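You operate a simulated robot arm through the tools that you are given. There is no shell and no other tool.

You run a simulated robot arm. Do the job below in one go: nothing can be reset, and whatever is moved stays where it is left.

JOB
Put things in order on the open cabinet top. At the end: the blue buffing pad is on the brown coir carton; the clear tulip glass stands on top of the pink dessert glass; the black weight stands where the grey brush head stood; the grey brush head stands where the clear tulip glass stood; whatever was shut is shut again. Leave all else as you found it, and nothing knocked over.

It is judged by the outcome, as a careful person would: the job done as asked, and still so three seconds after it is handed in. It fails if anything else is knocked over, pushed out of place, dropped, spilled or broken.

ROBOT AND FRAMES
A 6-joint arm with a two-finger parallel gripper, fixed in place. Base frame: the origin is at the foot of the arm, x ahead of it, y to its left, z up; the work surface is at about z = 0.86. Lengths are in m, angles in degrees, forces in N, time in s.
With the tool pointing down near the work surface it reaches from about 0.36 to 0.76 m from the base axis. Its first joint turns from -66.0 to 66.0 degrees. Payload 2.45 kg.
Tool frame: the origin (TCP) lies between the finger pads and is the grasp point; the fingertips stand 0.024 m ahead of it; z points along the fingers, y is the line along which they close. Largest opening 0.068 m; finger width 0.017, thickness 0.01; the body of the gripper, 0.04 by 0.07 m, starts 0.041 m behind the TCP.
Orientation is that of the tool frame in the base frame, as a unit quaternion [x, y, z, w]. With the fingers straight down and closing along the base's y, the tool's x points along the base's -x, its y along +y and its z along -z.

CONTROLS
- The arm moves only by the tool jog_arm. Its argument "increments" is one flat list of numbers, 7 for each row, row after row: the shift along the base's x, y, z in units of 300 mm (1.0 is 300 mm), then the turn, a rotation vector about the base's x, y, z in units of 120 degrees (1.0 is 120 degrees), then the opening, from 0 (shut) to 1 (fully open). In form: [x, y, z, rx, ry, rz, gripper, x, y, z, rx, ry, rz, gripper, ...]. A call has 1 to 20 rows; each row is the pose to reach, as a shift and turn from the pose commanded when the call began. A call with a number of a shift or a turn outside -1 to 1 is refused whole. A row lasts 0.2 s, in which the tool goes at most 0.05 m and 8.6 degrees; a call with a longer step from one row to the next is refused whole, and so is a gripper value outside its range. A pose out of reach is approached as far as the arm can. The call stops where the force on the tool passes 40 N (or 10 N more than at its start, if that is more) or the arm is blocked; 0.2 s more then pass. The fingers move at their own pace (about 0.108 m/s each) and stop on an object; they squeeze with about 32 N. The grip force told is the motor's: it shows also when the fingers shut on nothing. Time passes only in rows, and 0.2 s behind the last, so rows that repeat a pose let the fingers close. The reply holds the time, the measured pose of the TCP, the force on the tool along the base axes, the opening and the grip force, in the units named above and with some noise, with the torque about the TCP (base axes, N m) and any sound that the robot's microphone picked up.
- Cameras (640 x 400 px; columns grow to the right, rows downward): "scene" is fixed at [0.1586, 0.4043, 1.4752]; the picture's right is [-0.84, -0.55, 0.00], its down [-0.26, 0.40, -0.88] and it looks along [0.48, -0.73, -0.48] (base axes); focal length 339 px, centre (320, 200). "wrist" rides on the gripper at [0.084, 0.011, -0.075] in the tool frame; the picture's right is [-0.13, 0.99, 0.00], its down [-0.60, -0.08, -0.79] and it looks along [-0.79, -0.10, 0.61] (tool axes); focal length 251 px, centre (320, 200).
- capture(camera): a new picture of that camera. No time passes.
- pixel_to_xyz(camera, pixels): for up to 12 pixels [column, row] of the newest picture of that camera ("zoom" is the newest enlarged one), the place [x, y, z] in the base frame of the surface seen there, good to about 0.003 m. No time passes.
- zoom(camera, box): a new picture of the part [left, top, right, bottom] of that camera's present view, enlarged. No time passes.
- finish_job(): hands the job in; it is judged then, once.

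Leave the gripper open and the arm clear of the work at the hand-in unless told otherwise.

The tools are called as name(argument=value, ...) on one line, values as JSON. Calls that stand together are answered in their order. jog_arm: Moves the arm, as the interface text tells. Its arguments: {"type":"object","properties":{"increments":{"type":"array"}},"required":["increments"]} The other tools are called the same way: capture (camera) takes a picture; pixel_to_xyz (camera, pixels) gives the place of the surface under pixels of a picture; zoom (camera, box) takes an enlarged picture of a part of a camera's view; finish_job () hands the job in.

At the start:

```text
t: 0.0
position: [0.459, -0.1712, 1.2569]
ee_rot: [0.0, 1.0, 0.0, 0.0]
ft_force: [0.8, -0.1, 0.0]
wrist_torque: [0.0, 0.01, -0.05]
grip_width: 0.0681
gripper_force: 0.1
```

scene: 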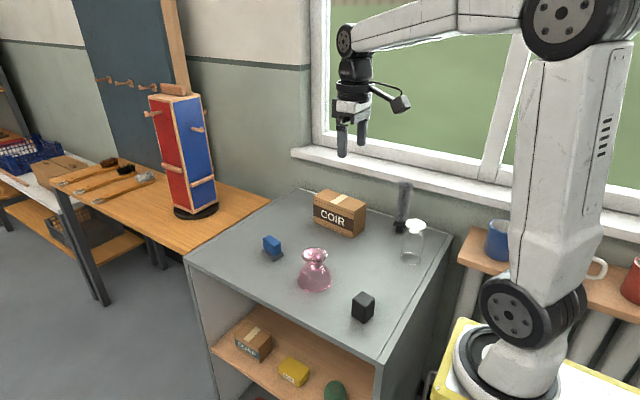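
wrist: 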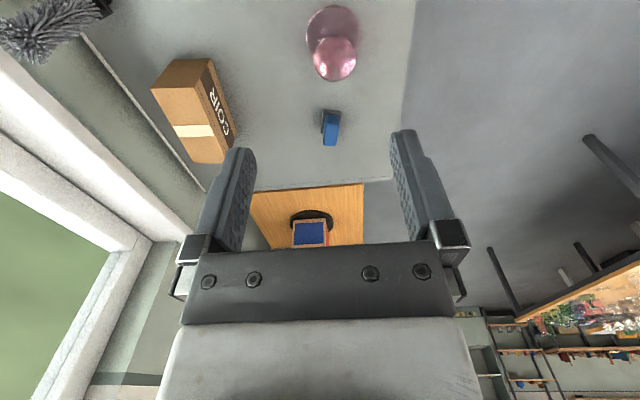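

I see the cabinet top with a brown COIR carton (about 340,212), a blue pad (272,247), a pink dessert glass (314,270), a black weight (363,306), a grey brush head (402,205) and a clear tulip glass (413,242). I'll zoom in to see the details before moving anything.

zoom(camera="scene", box=[240, 170, 460, 330])

zoom(camera="scene", box=[360, 170, 460, 280])

zoom(camera="scene", box=[180, 180, 460, 400])

```text
2.50 times, centred on (350, 250) of scene
```

zoom: 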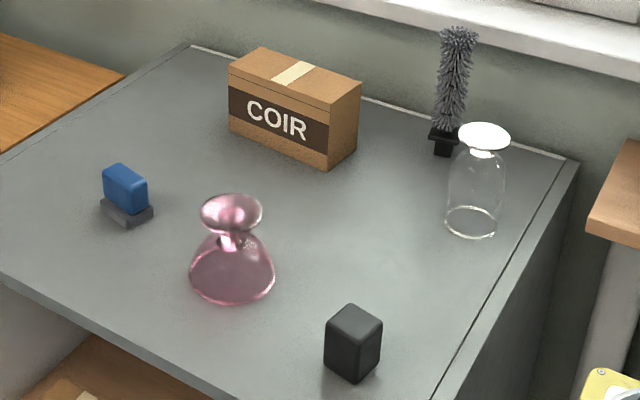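

```text
3.64 times, centred on (410, 225) of scene
```

zoom: 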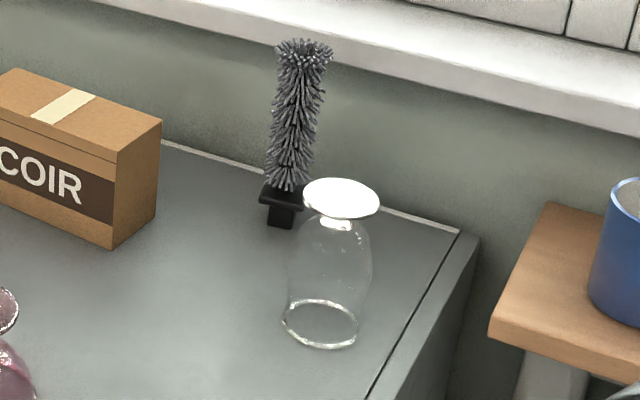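

```text
1.82 times, centred on (320, 290) of scene
```

zoom: 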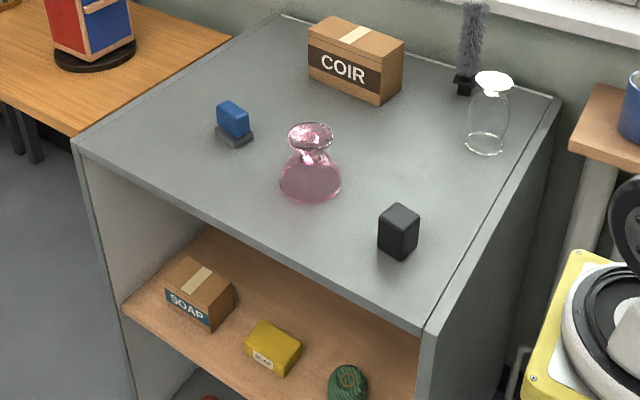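

The two glasses both stand upside down on their rims, with the feet on top. Next I measure the objects using points in a zoomed picture of the cabinet top.

zoom(camera="scene", box=[240, 170, 460, 330])

pixel_to_xyz(camera="zoom", pixels=[[231, 64], [260, 48], [361, 82], [328, 102], [327, 166], [230, 128], [356, 146], [300, 74], [180, 60], [560, 170], [20, 270], [440, 380]])

pixel_to_xyz(camera="zoom", pixels=[[104, 168], [122, 163], [147, 184], [127, 188], [130, 212], [103, 195], [101, 203], [127, 226], [153, 211], [124, 175], [90, 215], [160, 225]])

pixel_to_xyz(camera="zoom", pixels=[[326, 318], [351, 304], [381, 322], [354, 340], [354, 380], [326, 362], [381, 362], [354, 322], [340, 350], [368, 350], [320, 375], [390, 380]])

pixel_to_xyz(camera="zoom", pixels=[[201, 213], [231, 196], [262, 213], [231, 214], [231, 232], [230, 242], [190, 275], [274, 275], [232, 305], [232, 270], [212, 224], [250, 228]])

pixel_to_xyz(camera="zoom", pixels=[[460, 136], [484, 125], [509, 136], [484, 136], [484, 148], [446, 220], [472, 237], [497, 221], [472, 207], [472, 180], [450, 180], [505, 180]])

pixel_to_xyz(camera="zoom", pixels=[[458, 32], [442, 35], [475, 35], [454, 70], [440, 90], [468, 90], [450, 120], [430, 132], [458, 138], [436, 150], [450, 156], [443, 146]])

```text
2.50 times, centred on (350, 250) of scene
```

zoom: 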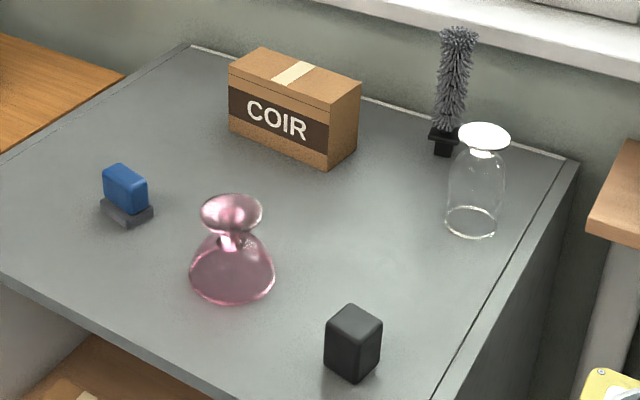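

```text
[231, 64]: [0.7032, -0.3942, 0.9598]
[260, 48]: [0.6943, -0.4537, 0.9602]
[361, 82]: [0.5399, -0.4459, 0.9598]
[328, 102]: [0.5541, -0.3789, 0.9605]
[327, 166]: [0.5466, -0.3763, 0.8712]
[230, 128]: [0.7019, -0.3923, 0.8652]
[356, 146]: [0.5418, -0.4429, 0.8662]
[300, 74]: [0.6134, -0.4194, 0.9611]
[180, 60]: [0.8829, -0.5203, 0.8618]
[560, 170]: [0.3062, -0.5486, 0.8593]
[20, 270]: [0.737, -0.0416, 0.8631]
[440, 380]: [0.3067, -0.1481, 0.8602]
```

```text
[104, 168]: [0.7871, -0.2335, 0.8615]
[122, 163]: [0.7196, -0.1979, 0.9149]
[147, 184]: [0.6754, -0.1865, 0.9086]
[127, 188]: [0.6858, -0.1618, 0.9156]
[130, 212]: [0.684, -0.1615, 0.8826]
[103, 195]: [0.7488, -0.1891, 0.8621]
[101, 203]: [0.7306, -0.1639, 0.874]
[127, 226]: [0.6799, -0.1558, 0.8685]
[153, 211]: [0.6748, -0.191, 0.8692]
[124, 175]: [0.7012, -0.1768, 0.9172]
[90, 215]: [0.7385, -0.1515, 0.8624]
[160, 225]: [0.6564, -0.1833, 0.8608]
```

```text
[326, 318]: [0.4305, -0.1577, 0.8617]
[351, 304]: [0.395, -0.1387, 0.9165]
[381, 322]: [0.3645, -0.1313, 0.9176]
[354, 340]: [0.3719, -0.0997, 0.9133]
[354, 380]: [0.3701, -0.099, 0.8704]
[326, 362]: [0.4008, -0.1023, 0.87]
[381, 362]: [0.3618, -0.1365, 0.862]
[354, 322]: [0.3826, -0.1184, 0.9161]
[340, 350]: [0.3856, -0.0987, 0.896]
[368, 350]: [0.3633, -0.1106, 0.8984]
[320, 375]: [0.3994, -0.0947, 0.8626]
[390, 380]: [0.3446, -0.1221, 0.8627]
```

```text
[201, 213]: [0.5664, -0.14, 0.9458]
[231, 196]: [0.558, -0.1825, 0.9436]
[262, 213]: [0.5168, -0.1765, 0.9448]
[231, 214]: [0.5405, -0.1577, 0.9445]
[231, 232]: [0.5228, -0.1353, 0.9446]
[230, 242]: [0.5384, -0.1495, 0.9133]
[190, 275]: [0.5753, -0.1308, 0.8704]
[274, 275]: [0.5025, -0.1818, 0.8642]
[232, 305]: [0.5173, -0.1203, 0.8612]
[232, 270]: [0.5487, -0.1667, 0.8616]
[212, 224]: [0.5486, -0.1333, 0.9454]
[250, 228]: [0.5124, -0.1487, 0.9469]
```

```text
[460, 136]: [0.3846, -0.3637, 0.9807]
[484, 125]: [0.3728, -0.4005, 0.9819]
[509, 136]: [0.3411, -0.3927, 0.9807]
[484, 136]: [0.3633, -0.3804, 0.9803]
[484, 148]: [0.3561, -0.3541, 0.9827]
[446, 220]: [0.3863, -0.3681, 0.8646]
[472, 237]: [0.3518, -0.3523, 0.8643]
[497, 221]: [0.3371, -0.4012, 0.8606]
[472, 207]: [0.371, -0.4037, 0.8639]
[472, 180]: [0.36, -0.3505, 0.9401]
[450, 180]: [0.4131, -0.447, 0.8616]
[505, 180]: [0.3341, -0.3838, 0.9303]
```

```text
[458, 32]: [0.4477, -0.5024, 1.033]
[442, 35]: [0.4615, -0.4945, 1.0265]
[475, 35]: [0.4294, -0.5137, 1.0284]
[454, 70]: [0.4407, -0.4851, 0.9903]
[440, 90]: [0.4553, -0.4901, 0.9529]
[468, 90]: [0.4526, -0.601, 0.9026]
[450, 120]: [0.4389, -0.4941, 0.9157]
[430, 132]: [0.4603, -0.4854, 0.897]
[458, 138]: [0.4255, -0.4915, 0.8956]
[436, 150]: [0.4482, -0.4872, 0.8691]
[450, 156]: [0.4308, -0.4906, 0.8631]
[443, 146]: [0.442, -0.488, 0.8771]
```

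The work surface reads z ≈ 0.861. The key question is whether the tulip's rim fits on the pink glass's foot, so I zoom in tightly on both glasses.

zoom(camera="scene", box=[382, 215, 446, 270])

zoom(camera="scene", box=[282, 240, 346, 295])

zoom(camera="scene", box=[370, 175, 434, 240])

zoom(camera="scene", box=[250, 225, 300, 265])

```text
7.27 times, centred on (414, 242) of scene
```

zoom: 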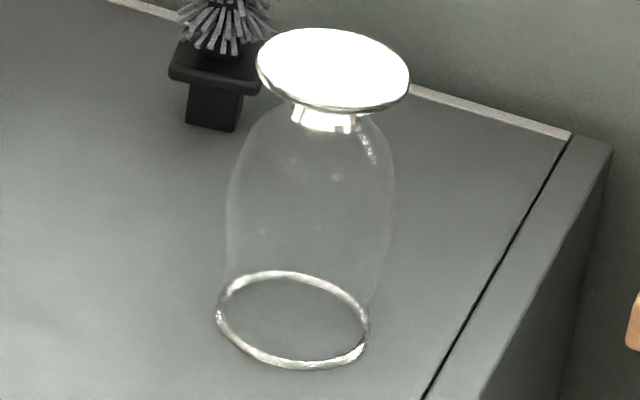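

```text
7.27 times, centred on (314, 268) of scene
```

zoom: 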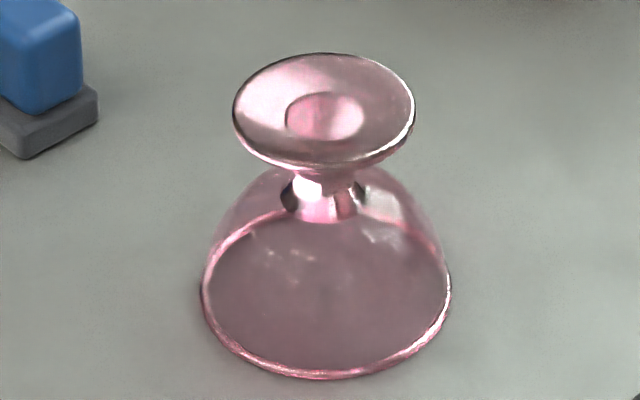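

```text
6.15 times, centred on (402, 208) of scene
```

zoom: 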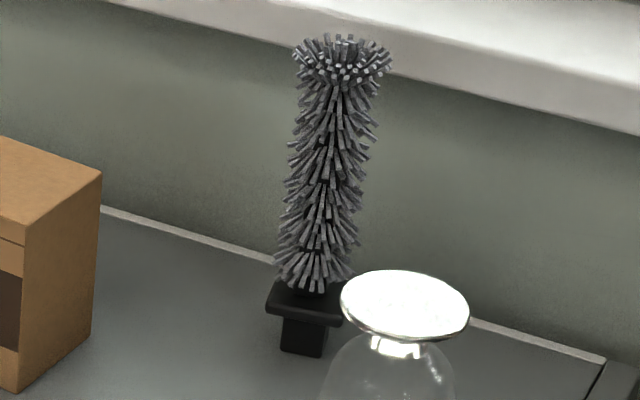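

```text
10.00 times, centred on (275, 245) of scene
```

zoom: 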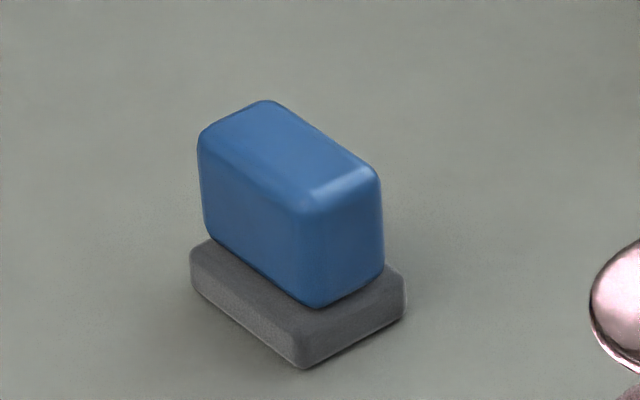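

The tulip's rim measures about 59 mm and the pink foot about 62 mm and flat, so the tulip can stand on it as it is, upside down. Next I measure the pad in the current zoom, then the sill and wall near the brush.

pixel_to_xyz(camera="zoom", pixels=[[205, 133], [265, 104], [375, 172], [312, 208], [316, 300], [208, 225], [382, 262], [193, 262], [302, 362], [402, 300], [395, 265], [290, 155]])

pixel_to_xyz(camera="scene", pixels=[[300, 152], [300, 160], [400, 183], [400, 176], [440, 196], [440, 188], [440, 180], [380, 185], [330, 175], [430, 215], [480, 210], [350, 160]])

```text
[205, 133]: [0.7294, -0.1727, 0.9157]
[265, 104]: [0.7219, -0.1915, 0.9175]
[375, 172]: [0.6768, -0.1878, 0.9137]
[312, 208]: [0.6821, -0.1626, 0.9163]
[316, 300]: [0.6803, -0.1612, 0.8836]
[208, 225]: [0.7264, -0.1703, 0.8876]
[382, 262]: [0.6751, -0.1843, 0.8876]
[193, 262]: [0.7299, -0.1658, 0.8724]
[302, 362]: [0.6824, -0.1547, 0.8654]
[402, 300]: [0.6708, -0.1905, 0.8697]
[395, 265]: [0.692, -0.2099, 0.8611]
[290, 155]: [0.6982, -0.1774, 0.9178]
```

```text
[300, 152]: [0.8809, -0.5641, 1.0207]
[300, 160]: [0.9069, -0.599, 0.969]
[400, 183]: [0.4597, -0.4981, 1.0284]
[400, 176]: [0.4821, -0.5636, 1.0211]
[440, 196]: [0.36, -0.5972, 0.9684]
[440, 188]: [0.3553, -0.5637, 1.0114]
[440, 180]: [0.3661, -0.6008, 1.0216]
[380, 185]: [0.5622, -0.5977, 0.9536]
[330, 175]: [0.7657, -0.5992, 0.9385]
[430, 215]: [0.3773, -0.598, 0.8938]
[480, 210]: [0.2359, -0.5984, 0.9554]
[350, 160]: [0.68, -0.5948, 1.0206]
```

The sill front is at y ≈ -0.563 with its top at z ≈ 1.02, so there is room around the brush. The tulip foot is centred near (0.363, -0.378) with its top at 0.981. I'll move above the tulip with the fingers open, staying high at z ≈ 1.12.

jog_arm(increments=[-0.0457, -0.0986, -0.0652, 0, 0, 0, 1, -0.0914, -0.1971, -0.1305, 0, 0, 0, 1, -0.1371, -0.2957, -0.1957, 0, 0, 0, 1, -0.1829, -0.3943, -0.261, 0, 0, 0, 1, -0.2286, -0.4929, -0.3262, 0, 0, 0, 1, -0.2743, -0.5914, -0.3914, 0, 0, 0, 1, -0.32, -0.69, -0.4567, 0, 0, 0, 1, -0.32, -0.69, -0.4567, 0, 0, 0, 1])

capture(camera="wrist")

capture(camera="scene")

```text
t: 1.8
position: [0.3636, -0.3777, 1.1195]
ee_rot: [0.0, 1.0, 0.001, -0.001]
ft_force: [0.6, 0.2, -1.0]
wrist_torque: [0.01, 0.0, -0.02]
grip_width: 0.068
gripper_force: 0.1
```

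```text
taken
```

wrist: 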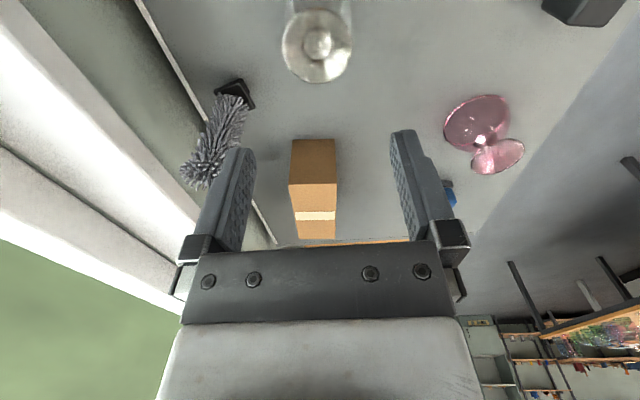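

```text
taken
```

scene: 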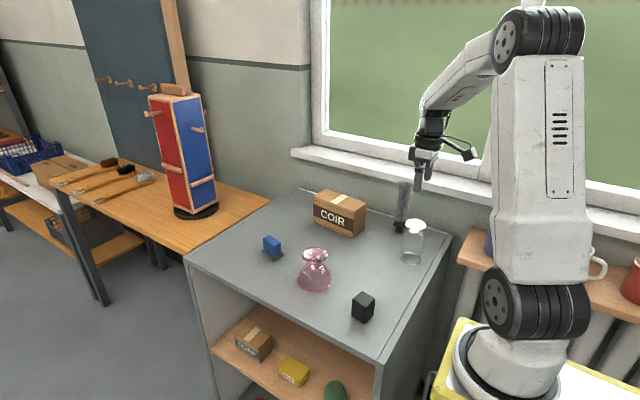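

The wrist picture shows the tulip foot at about (317,46), between the fingers. I'll measure its edges and the brush, pink and weight from this closer camera.

pixel_to_xyz(camera="wrist", pixels=[[284, 46], [350, 46], [317, 13], [317, 79], [317, 46], [340, 24], [340, 68], [294, 24], [294, 68], [300, 60], [334, 35], [317, 30]])

zoom(camera="wrist", box=[260, 0, 380, 90])

zoom(camera="wrist", box=[420, 80, 540, 190])

```text
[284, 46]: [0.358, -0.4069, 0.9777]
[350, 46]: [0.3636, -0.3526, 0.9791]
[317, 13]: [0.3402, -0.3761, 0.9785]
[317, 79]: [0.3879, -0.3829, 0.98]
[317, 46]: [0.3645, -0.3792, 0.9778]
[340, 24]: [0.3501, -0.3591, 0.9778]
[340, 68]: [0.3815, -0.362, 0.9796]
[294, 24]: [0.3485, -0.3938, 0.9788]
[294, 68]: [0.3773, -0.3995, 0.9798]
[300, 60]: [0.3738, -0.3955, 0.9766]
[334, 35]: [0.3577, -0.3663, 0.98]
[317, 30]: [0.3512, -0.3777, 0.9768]
```

```text
4.44 times, centred on (320, 45) of wrist
```

zoom: 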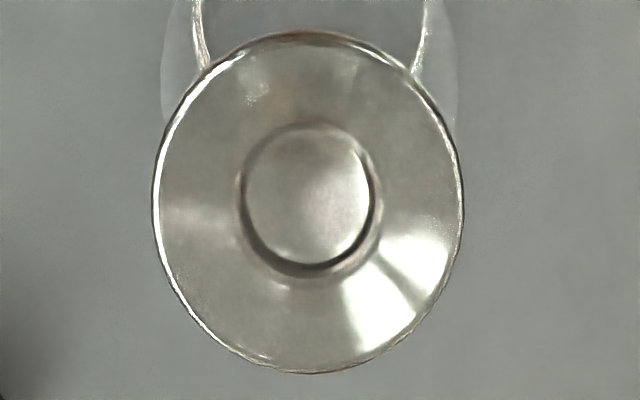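

```text
3.64 times, centred on (480, 135) of wrist
```

zoom: 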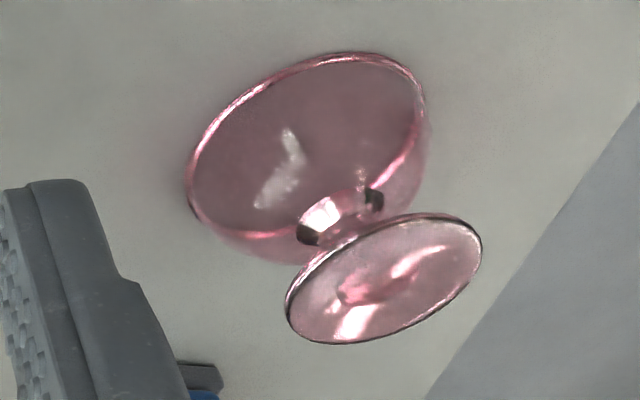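

The foot measures about 55 mm across, centred at (0.364, -0.3795) with its top at z ≈ 0.979. I'll go down to z ≈ 0.988 so the foot edge sits between the pads, then look before closing.

jog_arm(increments=[0.0033, -0.005, -0.1, 0, 0, 0, 1, 0.0033, -0.005, -0.2, 0, 0, 0, 1, 0.0033, -0.005, -0.28, 0, 0, 0, 1, 0.0033, -0.005, -0.35, 0, 0, 0, 1, 0.0033, -0.005, -0.41, 0, 0, 0, 1, 0.0033, -0.005, -0.44, 0, 0, 0, 1, 0.0033, -0.005, -0.44, 0, 0, 0, 1])

zoom(camera="scene", box=[375, 190, 455, 270])

capture(camera="wrist")

```text
t: 3.4
position: [0.3641, -0.3779, 0.9856]
ee_rot: [0.0, 1.0, 0.001, 0.0]
ft_force: [0.2, -0.1, 0.3]
wrist_torque: [0.02, -0.02, -0.03]
grip_width: 0.0679
gripper_force: 0.1
```

```text
5.00 times, centred on (415, 230) of scene
```

zoom: 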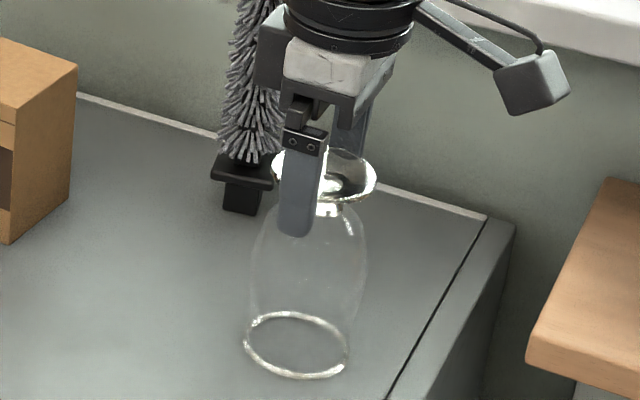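

```text
taken
```

wrist: 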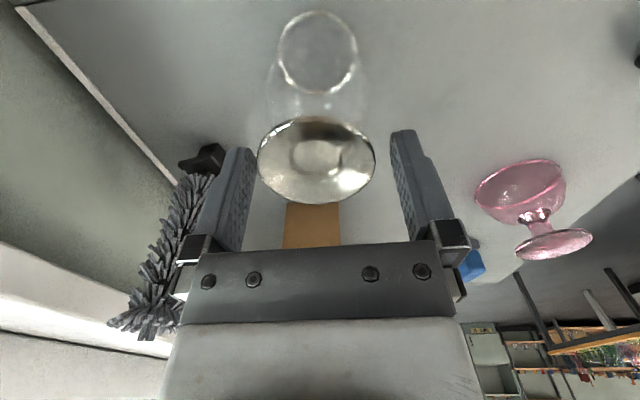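

The foot sits between the fingers, slightly nearer the left finger in the wrist picture (edges at columns 258 and 376). I check the exact offset before closing.

pixel_to_xyz(camera="wrist", pixels=[[260, 158], [374, 158], [262, 158], [372, 158], [317, 120], [317, 200], [275, 140], [360, 140], [247, 155], [398, 150], [240, 200], [404, 190]])

zoom(camera="wrist", box=[220, 100, 420, 230])

```text
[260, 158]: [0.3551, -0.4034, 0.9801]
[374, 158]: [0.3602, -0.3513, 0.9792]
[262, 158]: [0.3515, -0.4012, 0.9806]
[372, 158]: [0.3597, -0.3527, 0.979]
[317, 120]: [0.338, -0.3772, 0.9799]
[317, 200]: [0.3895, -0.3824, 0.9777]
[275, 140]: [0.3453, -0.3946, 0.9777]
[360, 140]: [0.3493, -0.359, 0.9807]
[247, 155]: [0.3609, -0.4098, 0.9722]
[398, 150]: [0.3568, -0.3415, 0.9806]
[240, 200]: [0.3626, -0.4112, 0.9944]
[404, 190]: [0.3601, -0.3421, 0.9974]
```

```text
3.08 times, centred on (320, 165) of wrist
```

zoom: 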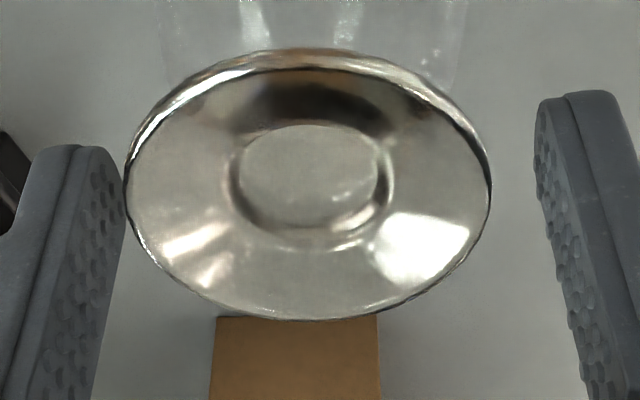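

The foot's centre lies about 1.5 mm to the -y side of the middle of the fingers. I'll shift by that amount, close gently in stages on the foot, then look.

jog_arm(increments=[0, -0.005, 0, 0, 0, 0, 1, 0, -0.005, 0, 0, 0, 0, 0.93, 0, -0.005, 0, 0, 0, 0, 0.88, 0, -0.005, 0, 0, 0, 0, 0.85, 0, -0.005, 0, 0, 0, 0, 0.83, 0, -0.005, 0, 0, 0, 0, 0.8, 0, -0.005, 0, 0, 0, 0, 0.75, 0, -0.005, 0, 0, 0, 0, 0.5, 0, -0.005, 0, 0, 0, 0, 0.0, 0, -0.005, 0, 0, 0, 0, 0.0])

capture(camera="wrist")

zoom(camera="scene", box=[375, 190, 455, 270])

```text
t: 5.6
position: [0.3642, -0.3795, 0.9874]
ee_rot: [0.0, 1.0, 0.001, 0.0]
ft_force: [0.4, 0.7, 0.2]
wrist_torque: [-0.01, -0.02, 0.0]
grip_width: 0.0546
gripper_force: 32.5
```

```text
taken
```

wrist: 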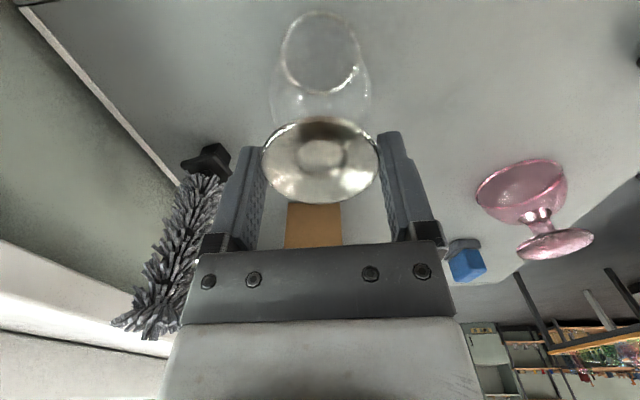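

```text
5.00 times, centred on (415, 230) of scene
```

zoom: 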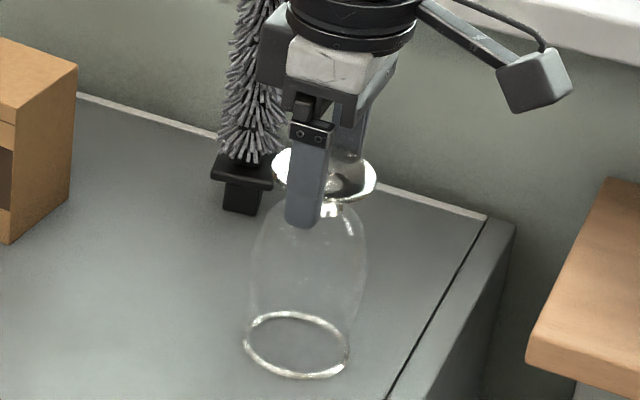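

The grip holds at a width of 54.6 mm with 32 N on the foot. I'll lift slowly by 20 mm and check the glass follows upright.

jog_arm(increments=[0, 0, 0.01, 0, 0, 0, 0, 0, 0, 0.02, 0, 0, 0, 0, 0, 0, 0.04, 0, 0, 0, 0, 0, 0, 0.0667, 0, 0, 0, 0, 0, 0, 0.0667, 0, 0, 0, 0])

capture(camera="wrist")

zoom(camera="scene", box=[375, 185, 455, 265])

```text
t: 6.8
position: [0.363, -0.3808, 1.0072]
ee_rot: [-0.001, 1.0, 0.0, 0.0]
ft_force: [-0.4, 0.2, -1.9]
wrist_torque: [0.02, 0.0, 0.04]
grip_width: 0.0545
gripper_force: 31.8
```

```text
taken
```

wrist: 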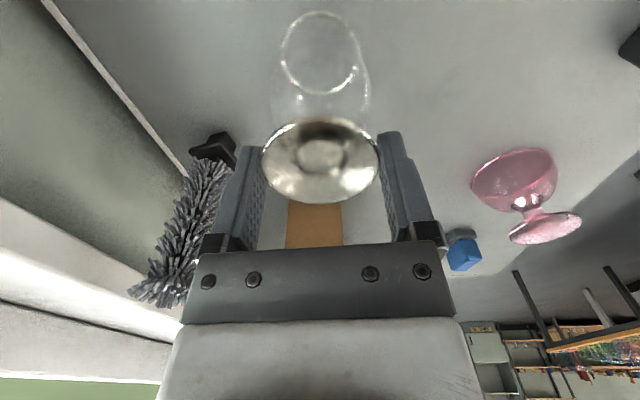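

```text
5.00 times, centred on (415, 225) of scene
```

zoom: 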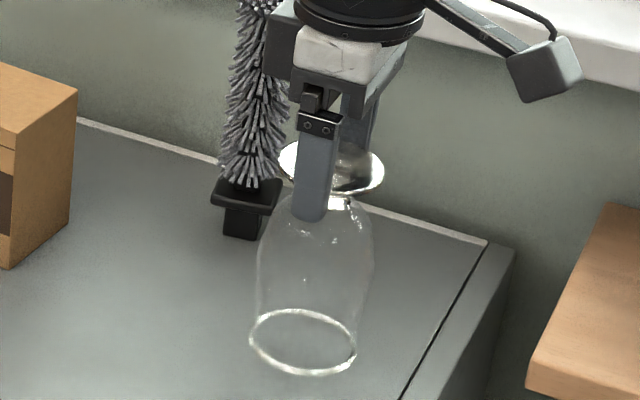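

The glass came up straight and is held level. I'll raise it so the rim clears the pink glass, then carry it slowly over the pink foot at (0.541, -0.1586).

jog_arm(increments=[0, 0, 0.08, 0, 0, 0, 0, 0, 0, 0.18, 0, 0, 0, 0, 0, 0, 0.29, 0, 0, 0, 0, 0, 0, 0.367, 0, 0, 0, 0, 0.03, 0.037, 0.4, 0, 0, 0, 0, 0.09, 0.113, 0.4, 0, 0, 0, 0, 0.16, 0.201, 0.4, 0, 0, 0, 0, 0.23, 0.289, 0.4, 0, 0, 0, 0, 0.3, 0.377, 0.4, 0, 0, 0, 0, 0.37, 0.465, 0.4, 0, 0, 0, 0, 0.44, 0.553, 0.4, 0, 0, 0, 0, 0.5, 0.629, 0.4, 0, 0, 0, 0, 0.55, 0.692, 0.4, 0, 0, 0, 0, 0.58, 0.729, 0.4, 0, 0, 0, 0, 0.59, 0.742, 0.4, 0, 0, 0, 0, 0.59, 0.742, 0.4, 0, 0, 0, 0])

capture(camera="scene")

capture(camera="wrist")

zoom(camera="scene", box=[270, 180, 370, 300])

```text
t: 10.2
position: [0.5422, -0.1581, 1.1268]
ee_rot: [0.0, 1.0, 0.0, 0.0]
ft_force: [0.6, -0.2, -1.3]
wrist_torque: [0.01, 0.0, -0.04]
grip_width: 0.0542
gripper_force: 31.5
```

```text
taken
```

scene: 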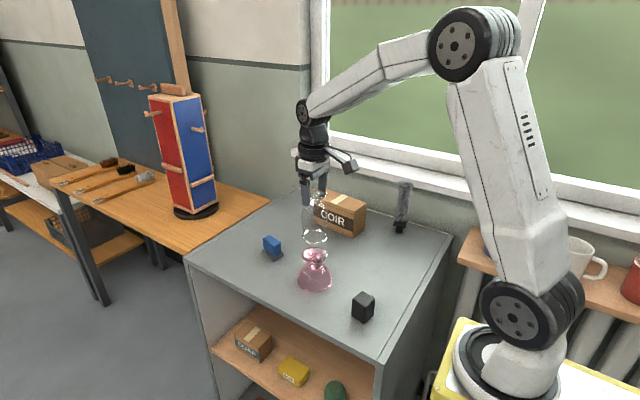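

```text
taken
```

wrist: 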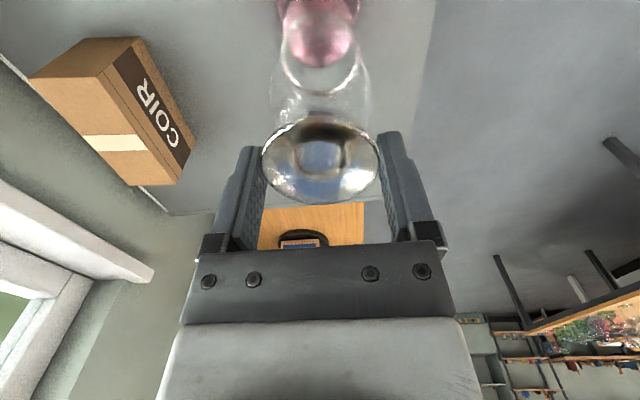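

```text
3.33 times, centred on (320, 240) of scene
```

zoom: 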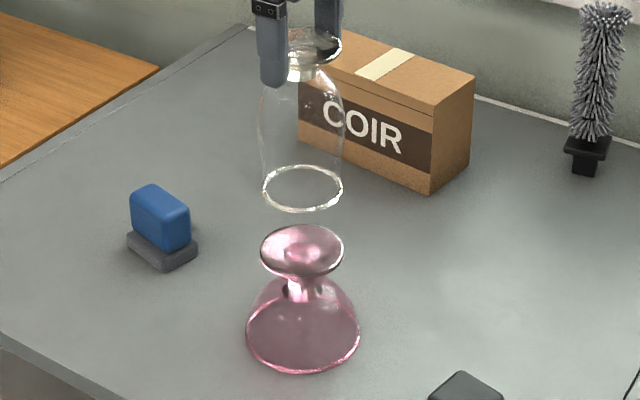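

The rim hangs over the pink foot, aligned across the picture (rim columns 262–344, foot 260–344 in the zoom). I check the depth alignment with points on the rim and the foot.

pixel_to_xyz(camera="zoom", pixels=[[263, 189], [343, 189], [303, 167], [303, 211], [276, 174], [330, 205], [262, 251], [343, 251], [302, 227], [302, 277], [302, 251], [285, 251]])

zoom(camera="scene", box=[290, 215, 345, 270])

zoom(camera="wrist", box=[250, 0, 390, 110])

```text
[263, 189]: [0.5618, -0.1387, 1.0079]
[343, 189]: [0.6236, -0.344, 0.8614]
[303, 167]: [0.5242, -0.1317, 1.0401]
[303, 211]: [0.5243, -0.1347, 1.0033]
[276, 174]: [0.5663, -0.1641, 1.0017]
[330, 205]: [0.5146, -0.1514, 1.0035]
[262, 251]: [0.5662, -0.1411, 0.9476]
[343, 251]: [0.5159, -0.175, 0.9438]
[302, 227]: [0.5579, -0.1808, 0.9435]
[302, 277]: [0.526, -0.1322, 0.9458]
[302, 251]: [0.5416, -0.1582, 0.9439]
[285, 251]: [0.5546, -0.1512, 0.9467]
```

```text
7.27 times, centred on (318, 242) of scene
```

zoom: 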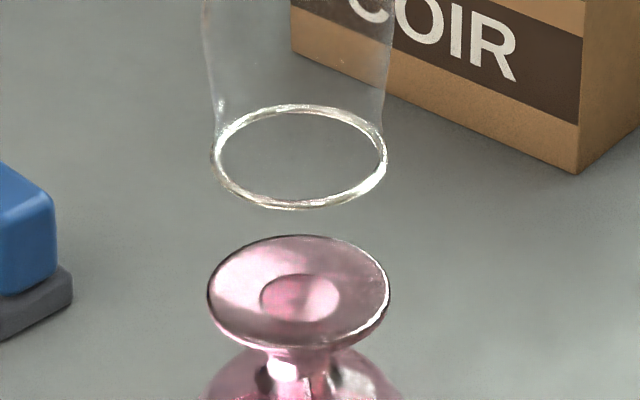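

```text
3.64 times, centred on (320, 55) of wrist
```

zoom: 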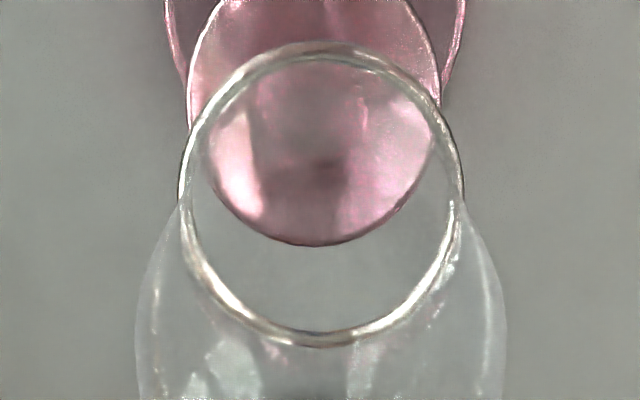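

By combining both cameras I estimate the rim is about 2 mm off the foot's centre, toward (-x, +y). I'll correct by half and lower to leave a gap of about 10 mm, then check again.

jog_arm(increments=[0.003, -0.003, -0.04, 0, 0, 0, 0, 0.005, -0.005, -0.09, 0, 0, 0, 0, 0.005, -0.005, -0.13, 0, 0, 0, 0, 0.005, -0.005, -0.15, 0, 0, 0, 0, 0.005, -0.005, -0.15, 0, 0, 0, 0])

zoom(camera="scene", box=[290, 225, 345, 280])

zoom(camera="wrist", box=[250, 0, 390, 110])

```text
t: 11.4
position: [0.5422, -0.1595, 1.0818]
ee_rot: [0.0, 1.0, 0.0, 0.0]
ft_force: [-0.2, -0.5, -1.4]
wrist_torque: [-0.02, -0.01, 0.01]
grip_width: 0.0542
gripper_force: 32.3
```

```text
7.27 times, centred on (318, 252) of scene
```

zoom: 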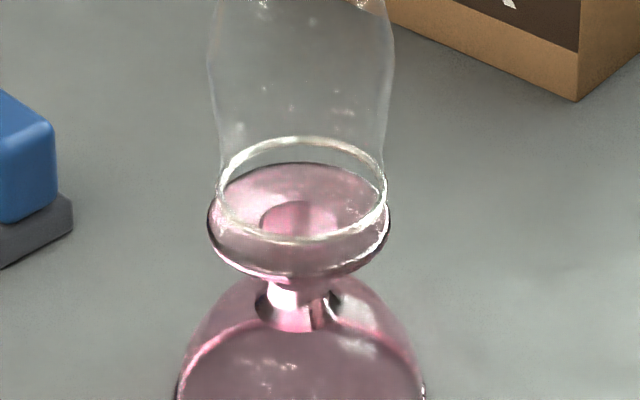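

```text
3.64 times, centred on (320, 55) of wrist
```

zoom: 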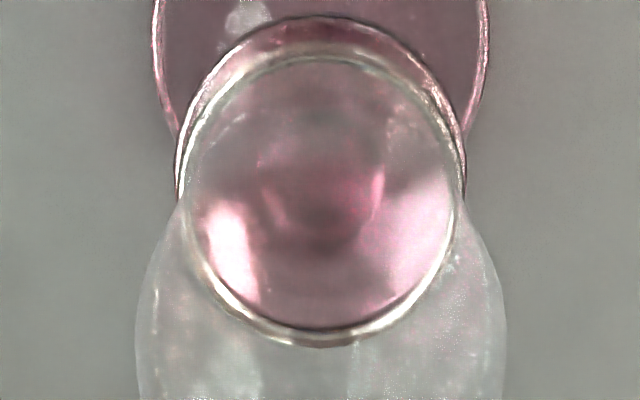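

The alignment is now within about 1.5 mm: in the scene zoom the rim centre is at column 302 and the foot at 299; in the wrist zoom they are at 323 and 321. I'll nudge +1.2 mm in x and -0.4 mm in y, and lower another 8 mm.

jog_arm(increments=[0.004, -0.0013, 0, 0, 0, 0, 0, 0.004, -0.0013, -0.01, 0, 0, 0, 0, 0.004, -0.0013, -0.02, 0, 0, 0, 0, 0.004, -0.0013, -0.0267, 0, 0, 0, 0, 0.004, -0.0013, -0.0267, 0, 0, 0, 0])

zoom(camera="scene", box=[290, 225, 345, 280])

zoom(camera="wrist", box=[250, 0, 390, 110])

```text
t: 12.6
position: [0.5446, -0.1619, 1.0742]
ee_rot: [0.001, 1.0, 0.0, -0.001]
ft_force: [0.5, 0.9, -0.9]
wrist_torque: [-0.01, 0.0, -0.02]
grip_width: 0.0543
gripper_force: 32.0
```

```text
7.27 times, centred on (318, 252) of scene
```

zoom: 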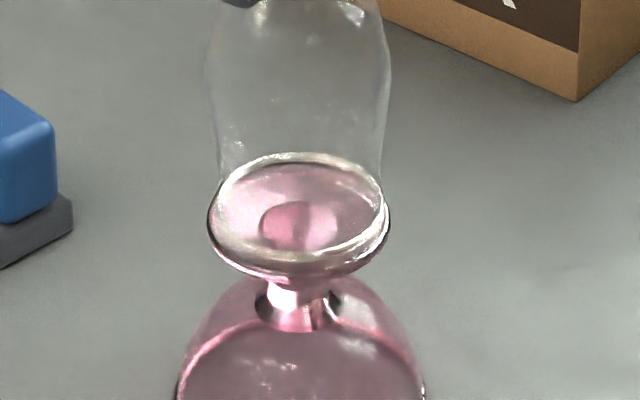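

```text
3.64 times, centred on (320, 55) of wrist
```

zoom: 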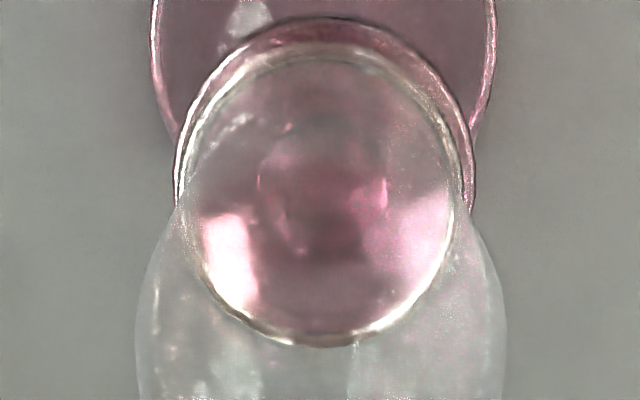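

The rim is now centred on the foot in both views, with a gap of about 4 mm. I'll lower by 2.5 mm and read the force.

jog_arm(increments=[0, 0, -0.0033, 0, 0, 0, 0, 0, 0, -0.0067, 0, 0, 0, 0, 0, 0, -0.0083, 0, 0, 0, 0, 0, 0, -0.0083, 0, 0, 0, 0])

zoom(camera="scene", box=[290, 225, 345, 280])

```text
t: 13.6
position: [0.5435, -0.1595, 1.0723]
ee_rot: [0.0, 1.0, 0.0, 0.001]
ft_force: [-0.3, 0.6, 4.0]
wrist_torque: [0.05, 0.16, 0.02]
grip_width: 0.0544
gripper_force: 31.7
```

```text
7.27 times, centred on (318, 252) of scene
```

zoom: 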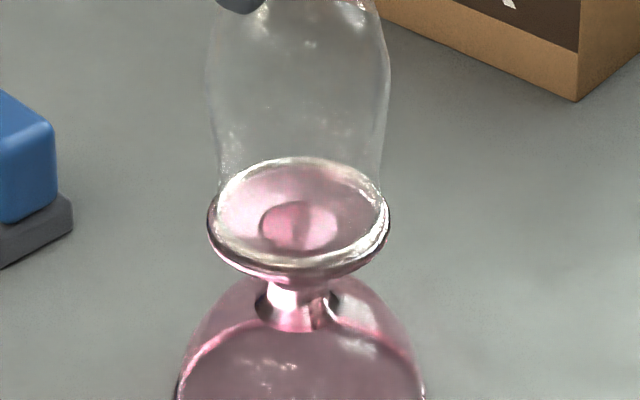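

Contact: the vertical force went from -1 N to +4 N, and the torque shows it touches first on the -x side of the rim, so the glass is tilted a hair. I'll press a tiny bit more (0.6 mm) so it seats flat, and read again.

jog_arm(increments=[0, 0, -0.001, 0, 0, 0, 0, 0, 0, -0.002, 0, 0, 0, 0, 0, 0, -0.002, 0, 0, 0, 0])

zoom(camera="wrist", box=[250, 0, 390, 110])

zoom(camera="scene", box=[280, 190, 355, 290])

```text
t: 14.4
position: [0.544, -0.1599, 1.0725]
ee_rot: [0.001, 1.0, 0.0, 0.001]
ft_force: [-3.6, 0.4, 14.8]
wrist_torque: [0.02, 0.53, 0.09]
grip_width: 0.0544
gripper_force: 32.2
```

```text
3.64 times, centred on (320, 55) of wrist
```

zoom: 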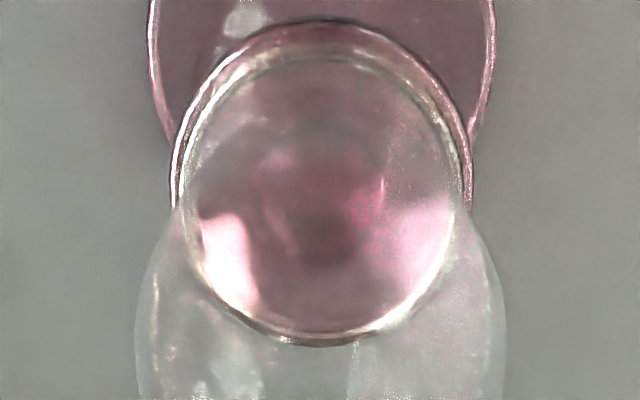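

```text
4.00 times, centred on (318, 240) of scene
```

zoom: 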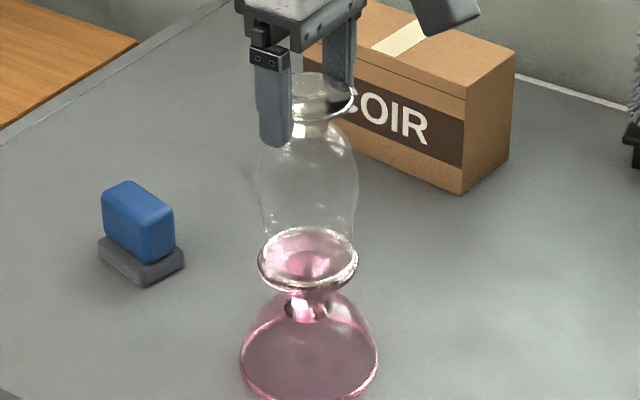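

The force is 14.8 N, still bearing on the -x edge, so I won't press any more. I'll back off 0.75 mm to unload to about 1 N, then see how it sits before opening.

jog_arm(increments=[0, 0, 0.0012, 0, 0, 0, 0, 0, 0, 0.0025, 0, 0, 0, 0, 0, 0, 0.0025, 0, 0, 0, 0])

zoom(camera="scene", box=[295, 232, 335, 272])

capture(camera="wrist")

```text
t: 15.2
position: [0.5437, -0.1596, 1.0726]
ee_rot: [0.001, 1.0, 0.0, 0.0]
ft_force: [1.0, -2.7, 7.8]
wrist_torque: [-0.27, -0.13, 0.05]
grip_width: 0.0541
gripper_force: 31.8
```

```text
10.00 times, centred on (315, 252) of scene
```

zoom: 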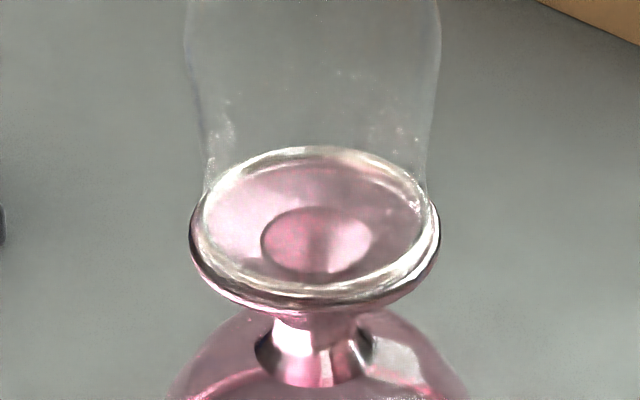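

```text
taken
```

wrist: 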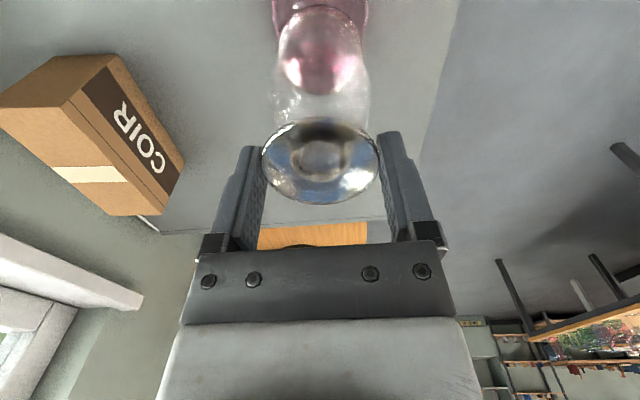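

The contact now moves from side to side, so the rim sits essentially flat. It is centred on the foot (rim columns 200–432, foot 190–440). I'll ease up another 0.4 mm and open slowly in stages.

jog_arm(increments=[0, 0, 0.0013, 0, 0, 0, 0, 0, 0, 0.0013, 0, 0, 0, 0, 0, 0, 0.0013, 0, 0, 0, 0.78, 0, 0, 0.0013, 0, 0, 0, 0.82, 0, 0, 0.0013, 0, 0, 0, 0.86, 0, 0, 0.0013, 0, 0, 0, 0.92, 0, 0, 0.0013, 0, 0, 0, 1, 0, 0, 0.0013, 0, 0, 0, 1])

zoom(camera="scene", box=[280, 190, 355, 290])

capture(camera="wrist")

```text
t: 17.0
position: [0.5433, -0.1592, 1.0712]
ee_rot: [0.0, 1.0, 0.0, 0.0]
ft_force: [-0.1, 0.1, 0.2]
wrist_torque: [-0.01, 0.0, -0.02]
grip_width: 0.0682
gripper_force: 0.1
```

```text
4.00 times, centred on (318, 240) of scene
```

zoom: 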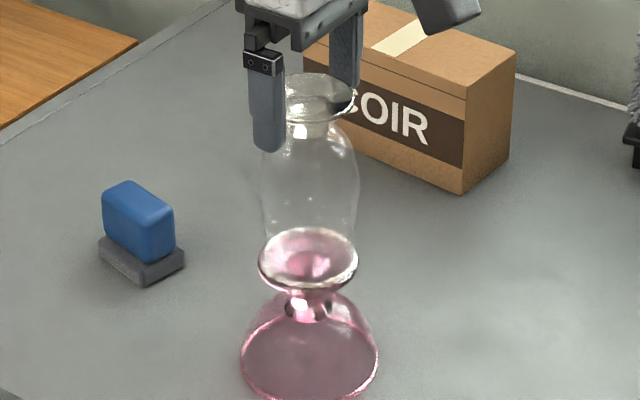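

```text
taken
```

wrist: 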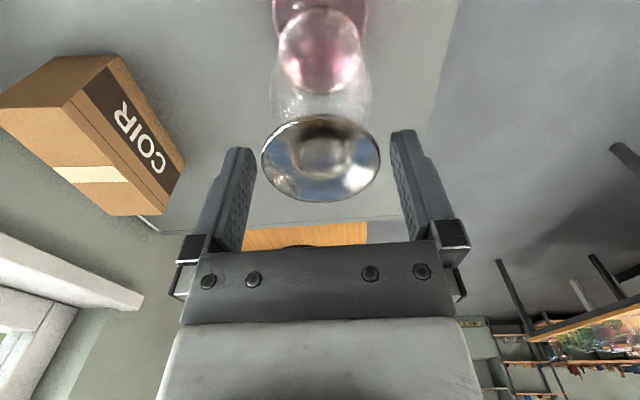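

The tulip stands upright on the pink glass and both fingers are clear of it. I'll go straight up 0.12 m and check that it stays put.

jog_arm(increments=[0, 0, 0.02, 0, 0, 0, 1, 0, 0, 0.06, 0, 0, 0, 1, 0, 0, 0.12, 0, 0, 0, 1, 0, 0, 0.22, 0, 0, 0, 1, 0, 0, 0.33, 0, 0, 0, 1, 0, 0, 0.4, 0, 0, 0, 1, 0, 0, 0.4, 0, 0, 0, 1])

zoom(camera="scene", box=[280, 190, 355, 290])

zoom(camera="scene", box=[375, 175, 430, 240])

```text
t: 18.6
position: [0.5444, -0.1598, 1.1913]
ee_rot: [0.001, 1.0, 0.001, 0.0]
ft_force: [0.4, 0.3, 0.2]
wrist_torque: [0.02, 0.0, 0.02]
grip_width: 0.0681
gripper_force: 0.0
```

```text
4.00 times, centred on (318, 240) of scene
```

zoom: 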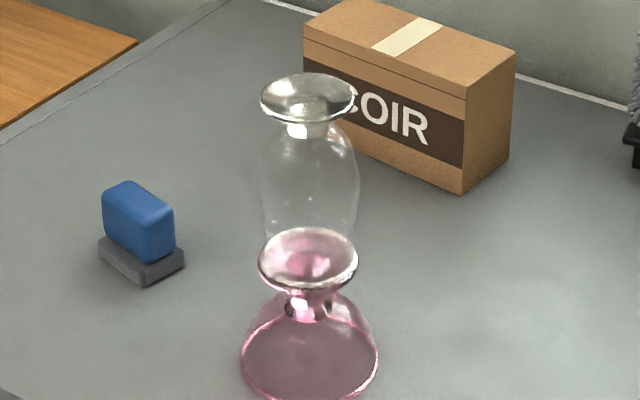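

```text
6.15 times, centred on (402, 208) of scene
```

zoom: 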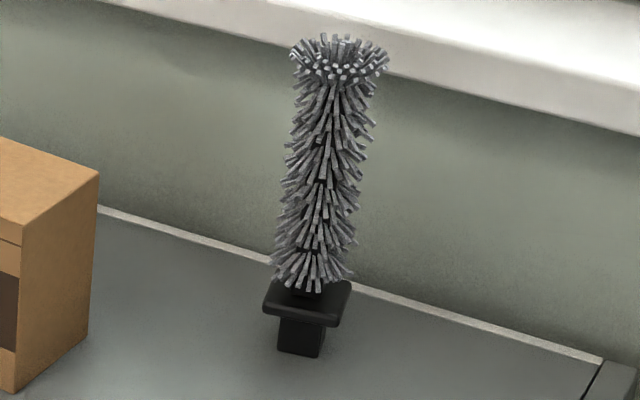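

The stack stands well. Next is the brush head. I'll move toward it at a safe height (z ≈ 1.16), first to about (0.469, -0.43).

jog_arm(increments=[-0.02, -0.07, 0, 0, 0, 0, 1, -0.05, -0.18, 0, 0, 0, 0, 1, -0.09, -0.32, -0.02, 0, 0, 0, 1, -0.13, -0.46, -0.04, 0, 0, 0, 1, -0.17, -0.6, -0.06, 0, 0, 0, 1, -0.21, -0.74, -0.08, 0, 0, 0, 1, -0.24, -0.85, -0.1, 0, 0, 0, 1, -0.25, -0.9, -0.1, 0, 0, 0, 1, -0.25, -0.9, -0.1, 0, 0, 0, 1])

capture(camera="wrist")

capture(camera="scene")

```text
t: 20.6
position: [0.4676, -0.4299, 1.1638]
ee_rot: [0.0, 1.0, 0.0, 0.001]
ft_force: [0.2, 0.4, -0.9]
wrist_torque: [0.02, 0.05, 0.01]
grip_width: 0.0682
gripper_force: 0.0
```

```text
taken
```

wrist: 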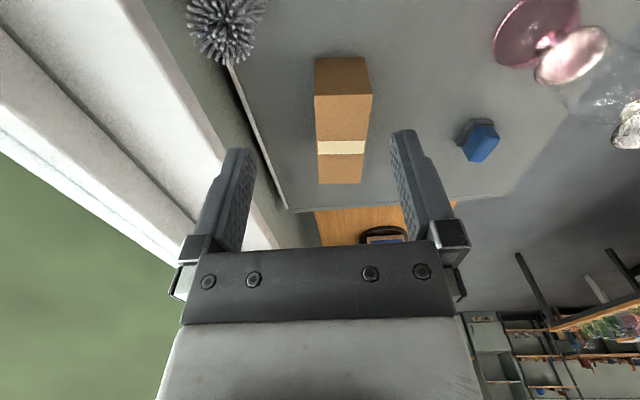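

```text
taken
```

scene: 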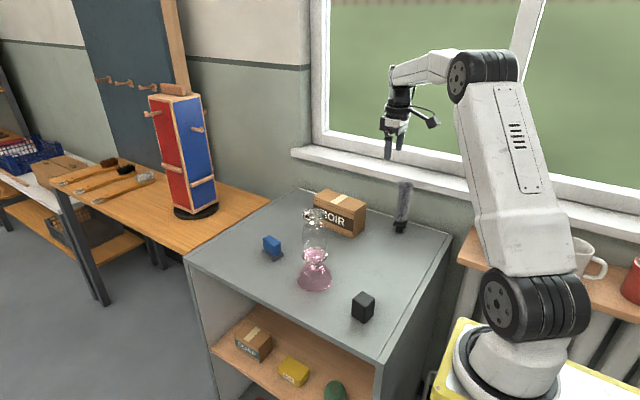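

The brush's top shows at about (226,22) in the wrist picture. I measure it and its base from both cameras.

pixel_to_xyz(camera="wrist", pixels=[[226, 22], [200, 10], [250, 12], [222, 45], [205, 30], [245, 30], [226, 10], [215, 20], [235, 20], [226, 30]])

zoom(camera="wrist", box=[170, 0, 290, 75])

zoom(camera="scene", box=[385, 175, 420, 240])

```text
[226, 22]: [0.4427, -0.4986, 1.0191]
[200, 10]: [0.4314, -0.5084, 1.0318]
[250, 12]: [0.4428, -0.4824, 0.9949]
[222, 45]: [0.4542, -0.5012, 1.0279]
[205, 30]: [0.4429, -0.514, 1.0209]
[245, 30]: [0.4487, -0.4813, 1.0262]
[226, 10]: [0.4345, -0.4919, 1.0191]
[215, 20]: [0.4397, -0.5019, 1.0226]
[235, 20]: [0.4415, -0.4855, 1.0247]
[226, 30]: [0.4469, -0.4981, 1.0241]
```

```text
5.33 times, centred on (230, 38) of wrist
```

zoom: 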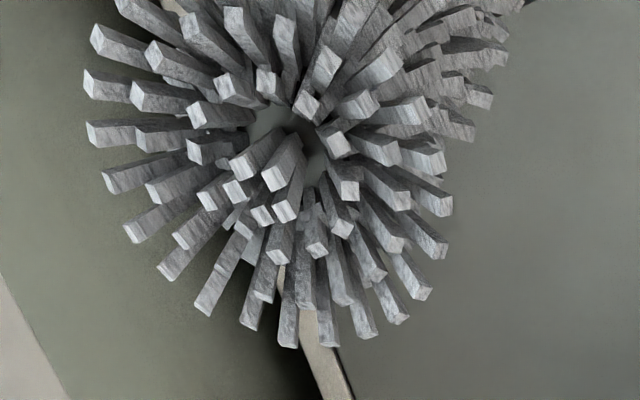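

```text
6.15 times, centred on (402, 208) of scene
```

zoom: 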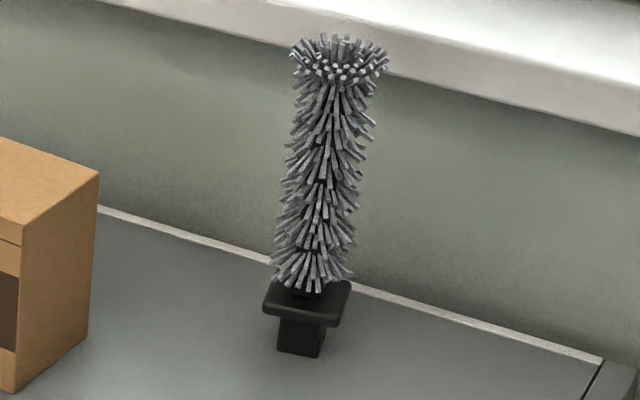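

pixel_to_xyz(camera="zoom", pixels=[[266, 303], [330, 318], [349, 287], [272, 288], [264, 310], [328, 324], [278, 350], [317, 356], [324, 340], [300, 310], [298, 352], [350, 284]])

zoom(camera="scene", box=[390, 210, 415, 236])

```text
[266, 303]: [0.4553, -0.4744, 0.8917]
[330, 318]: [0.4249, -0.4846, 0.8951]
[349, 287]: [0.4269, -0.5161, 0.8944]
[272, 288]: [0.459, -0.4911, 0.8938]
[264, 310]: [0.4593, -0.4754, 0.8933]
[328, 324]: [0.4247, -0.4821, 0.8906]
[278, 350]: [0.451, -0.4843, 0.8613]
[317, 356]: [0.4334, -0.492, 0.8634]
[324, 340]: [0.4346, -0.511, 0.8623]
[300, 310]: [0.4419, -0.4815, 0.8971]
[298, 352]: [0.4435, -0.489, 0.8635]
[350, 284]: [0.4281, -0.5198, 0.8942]
```

```text
15.38 times, centred on (402, 223) of scene
```

zoom: 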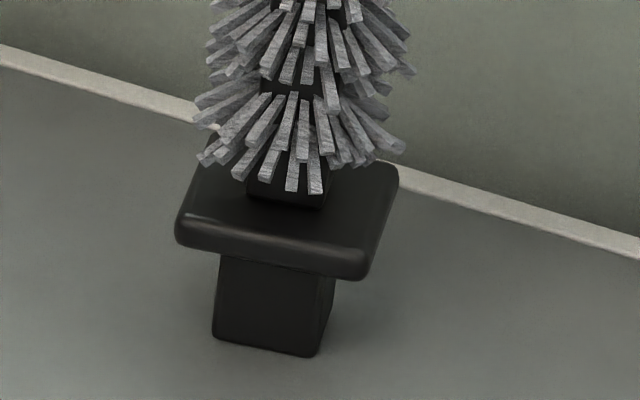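

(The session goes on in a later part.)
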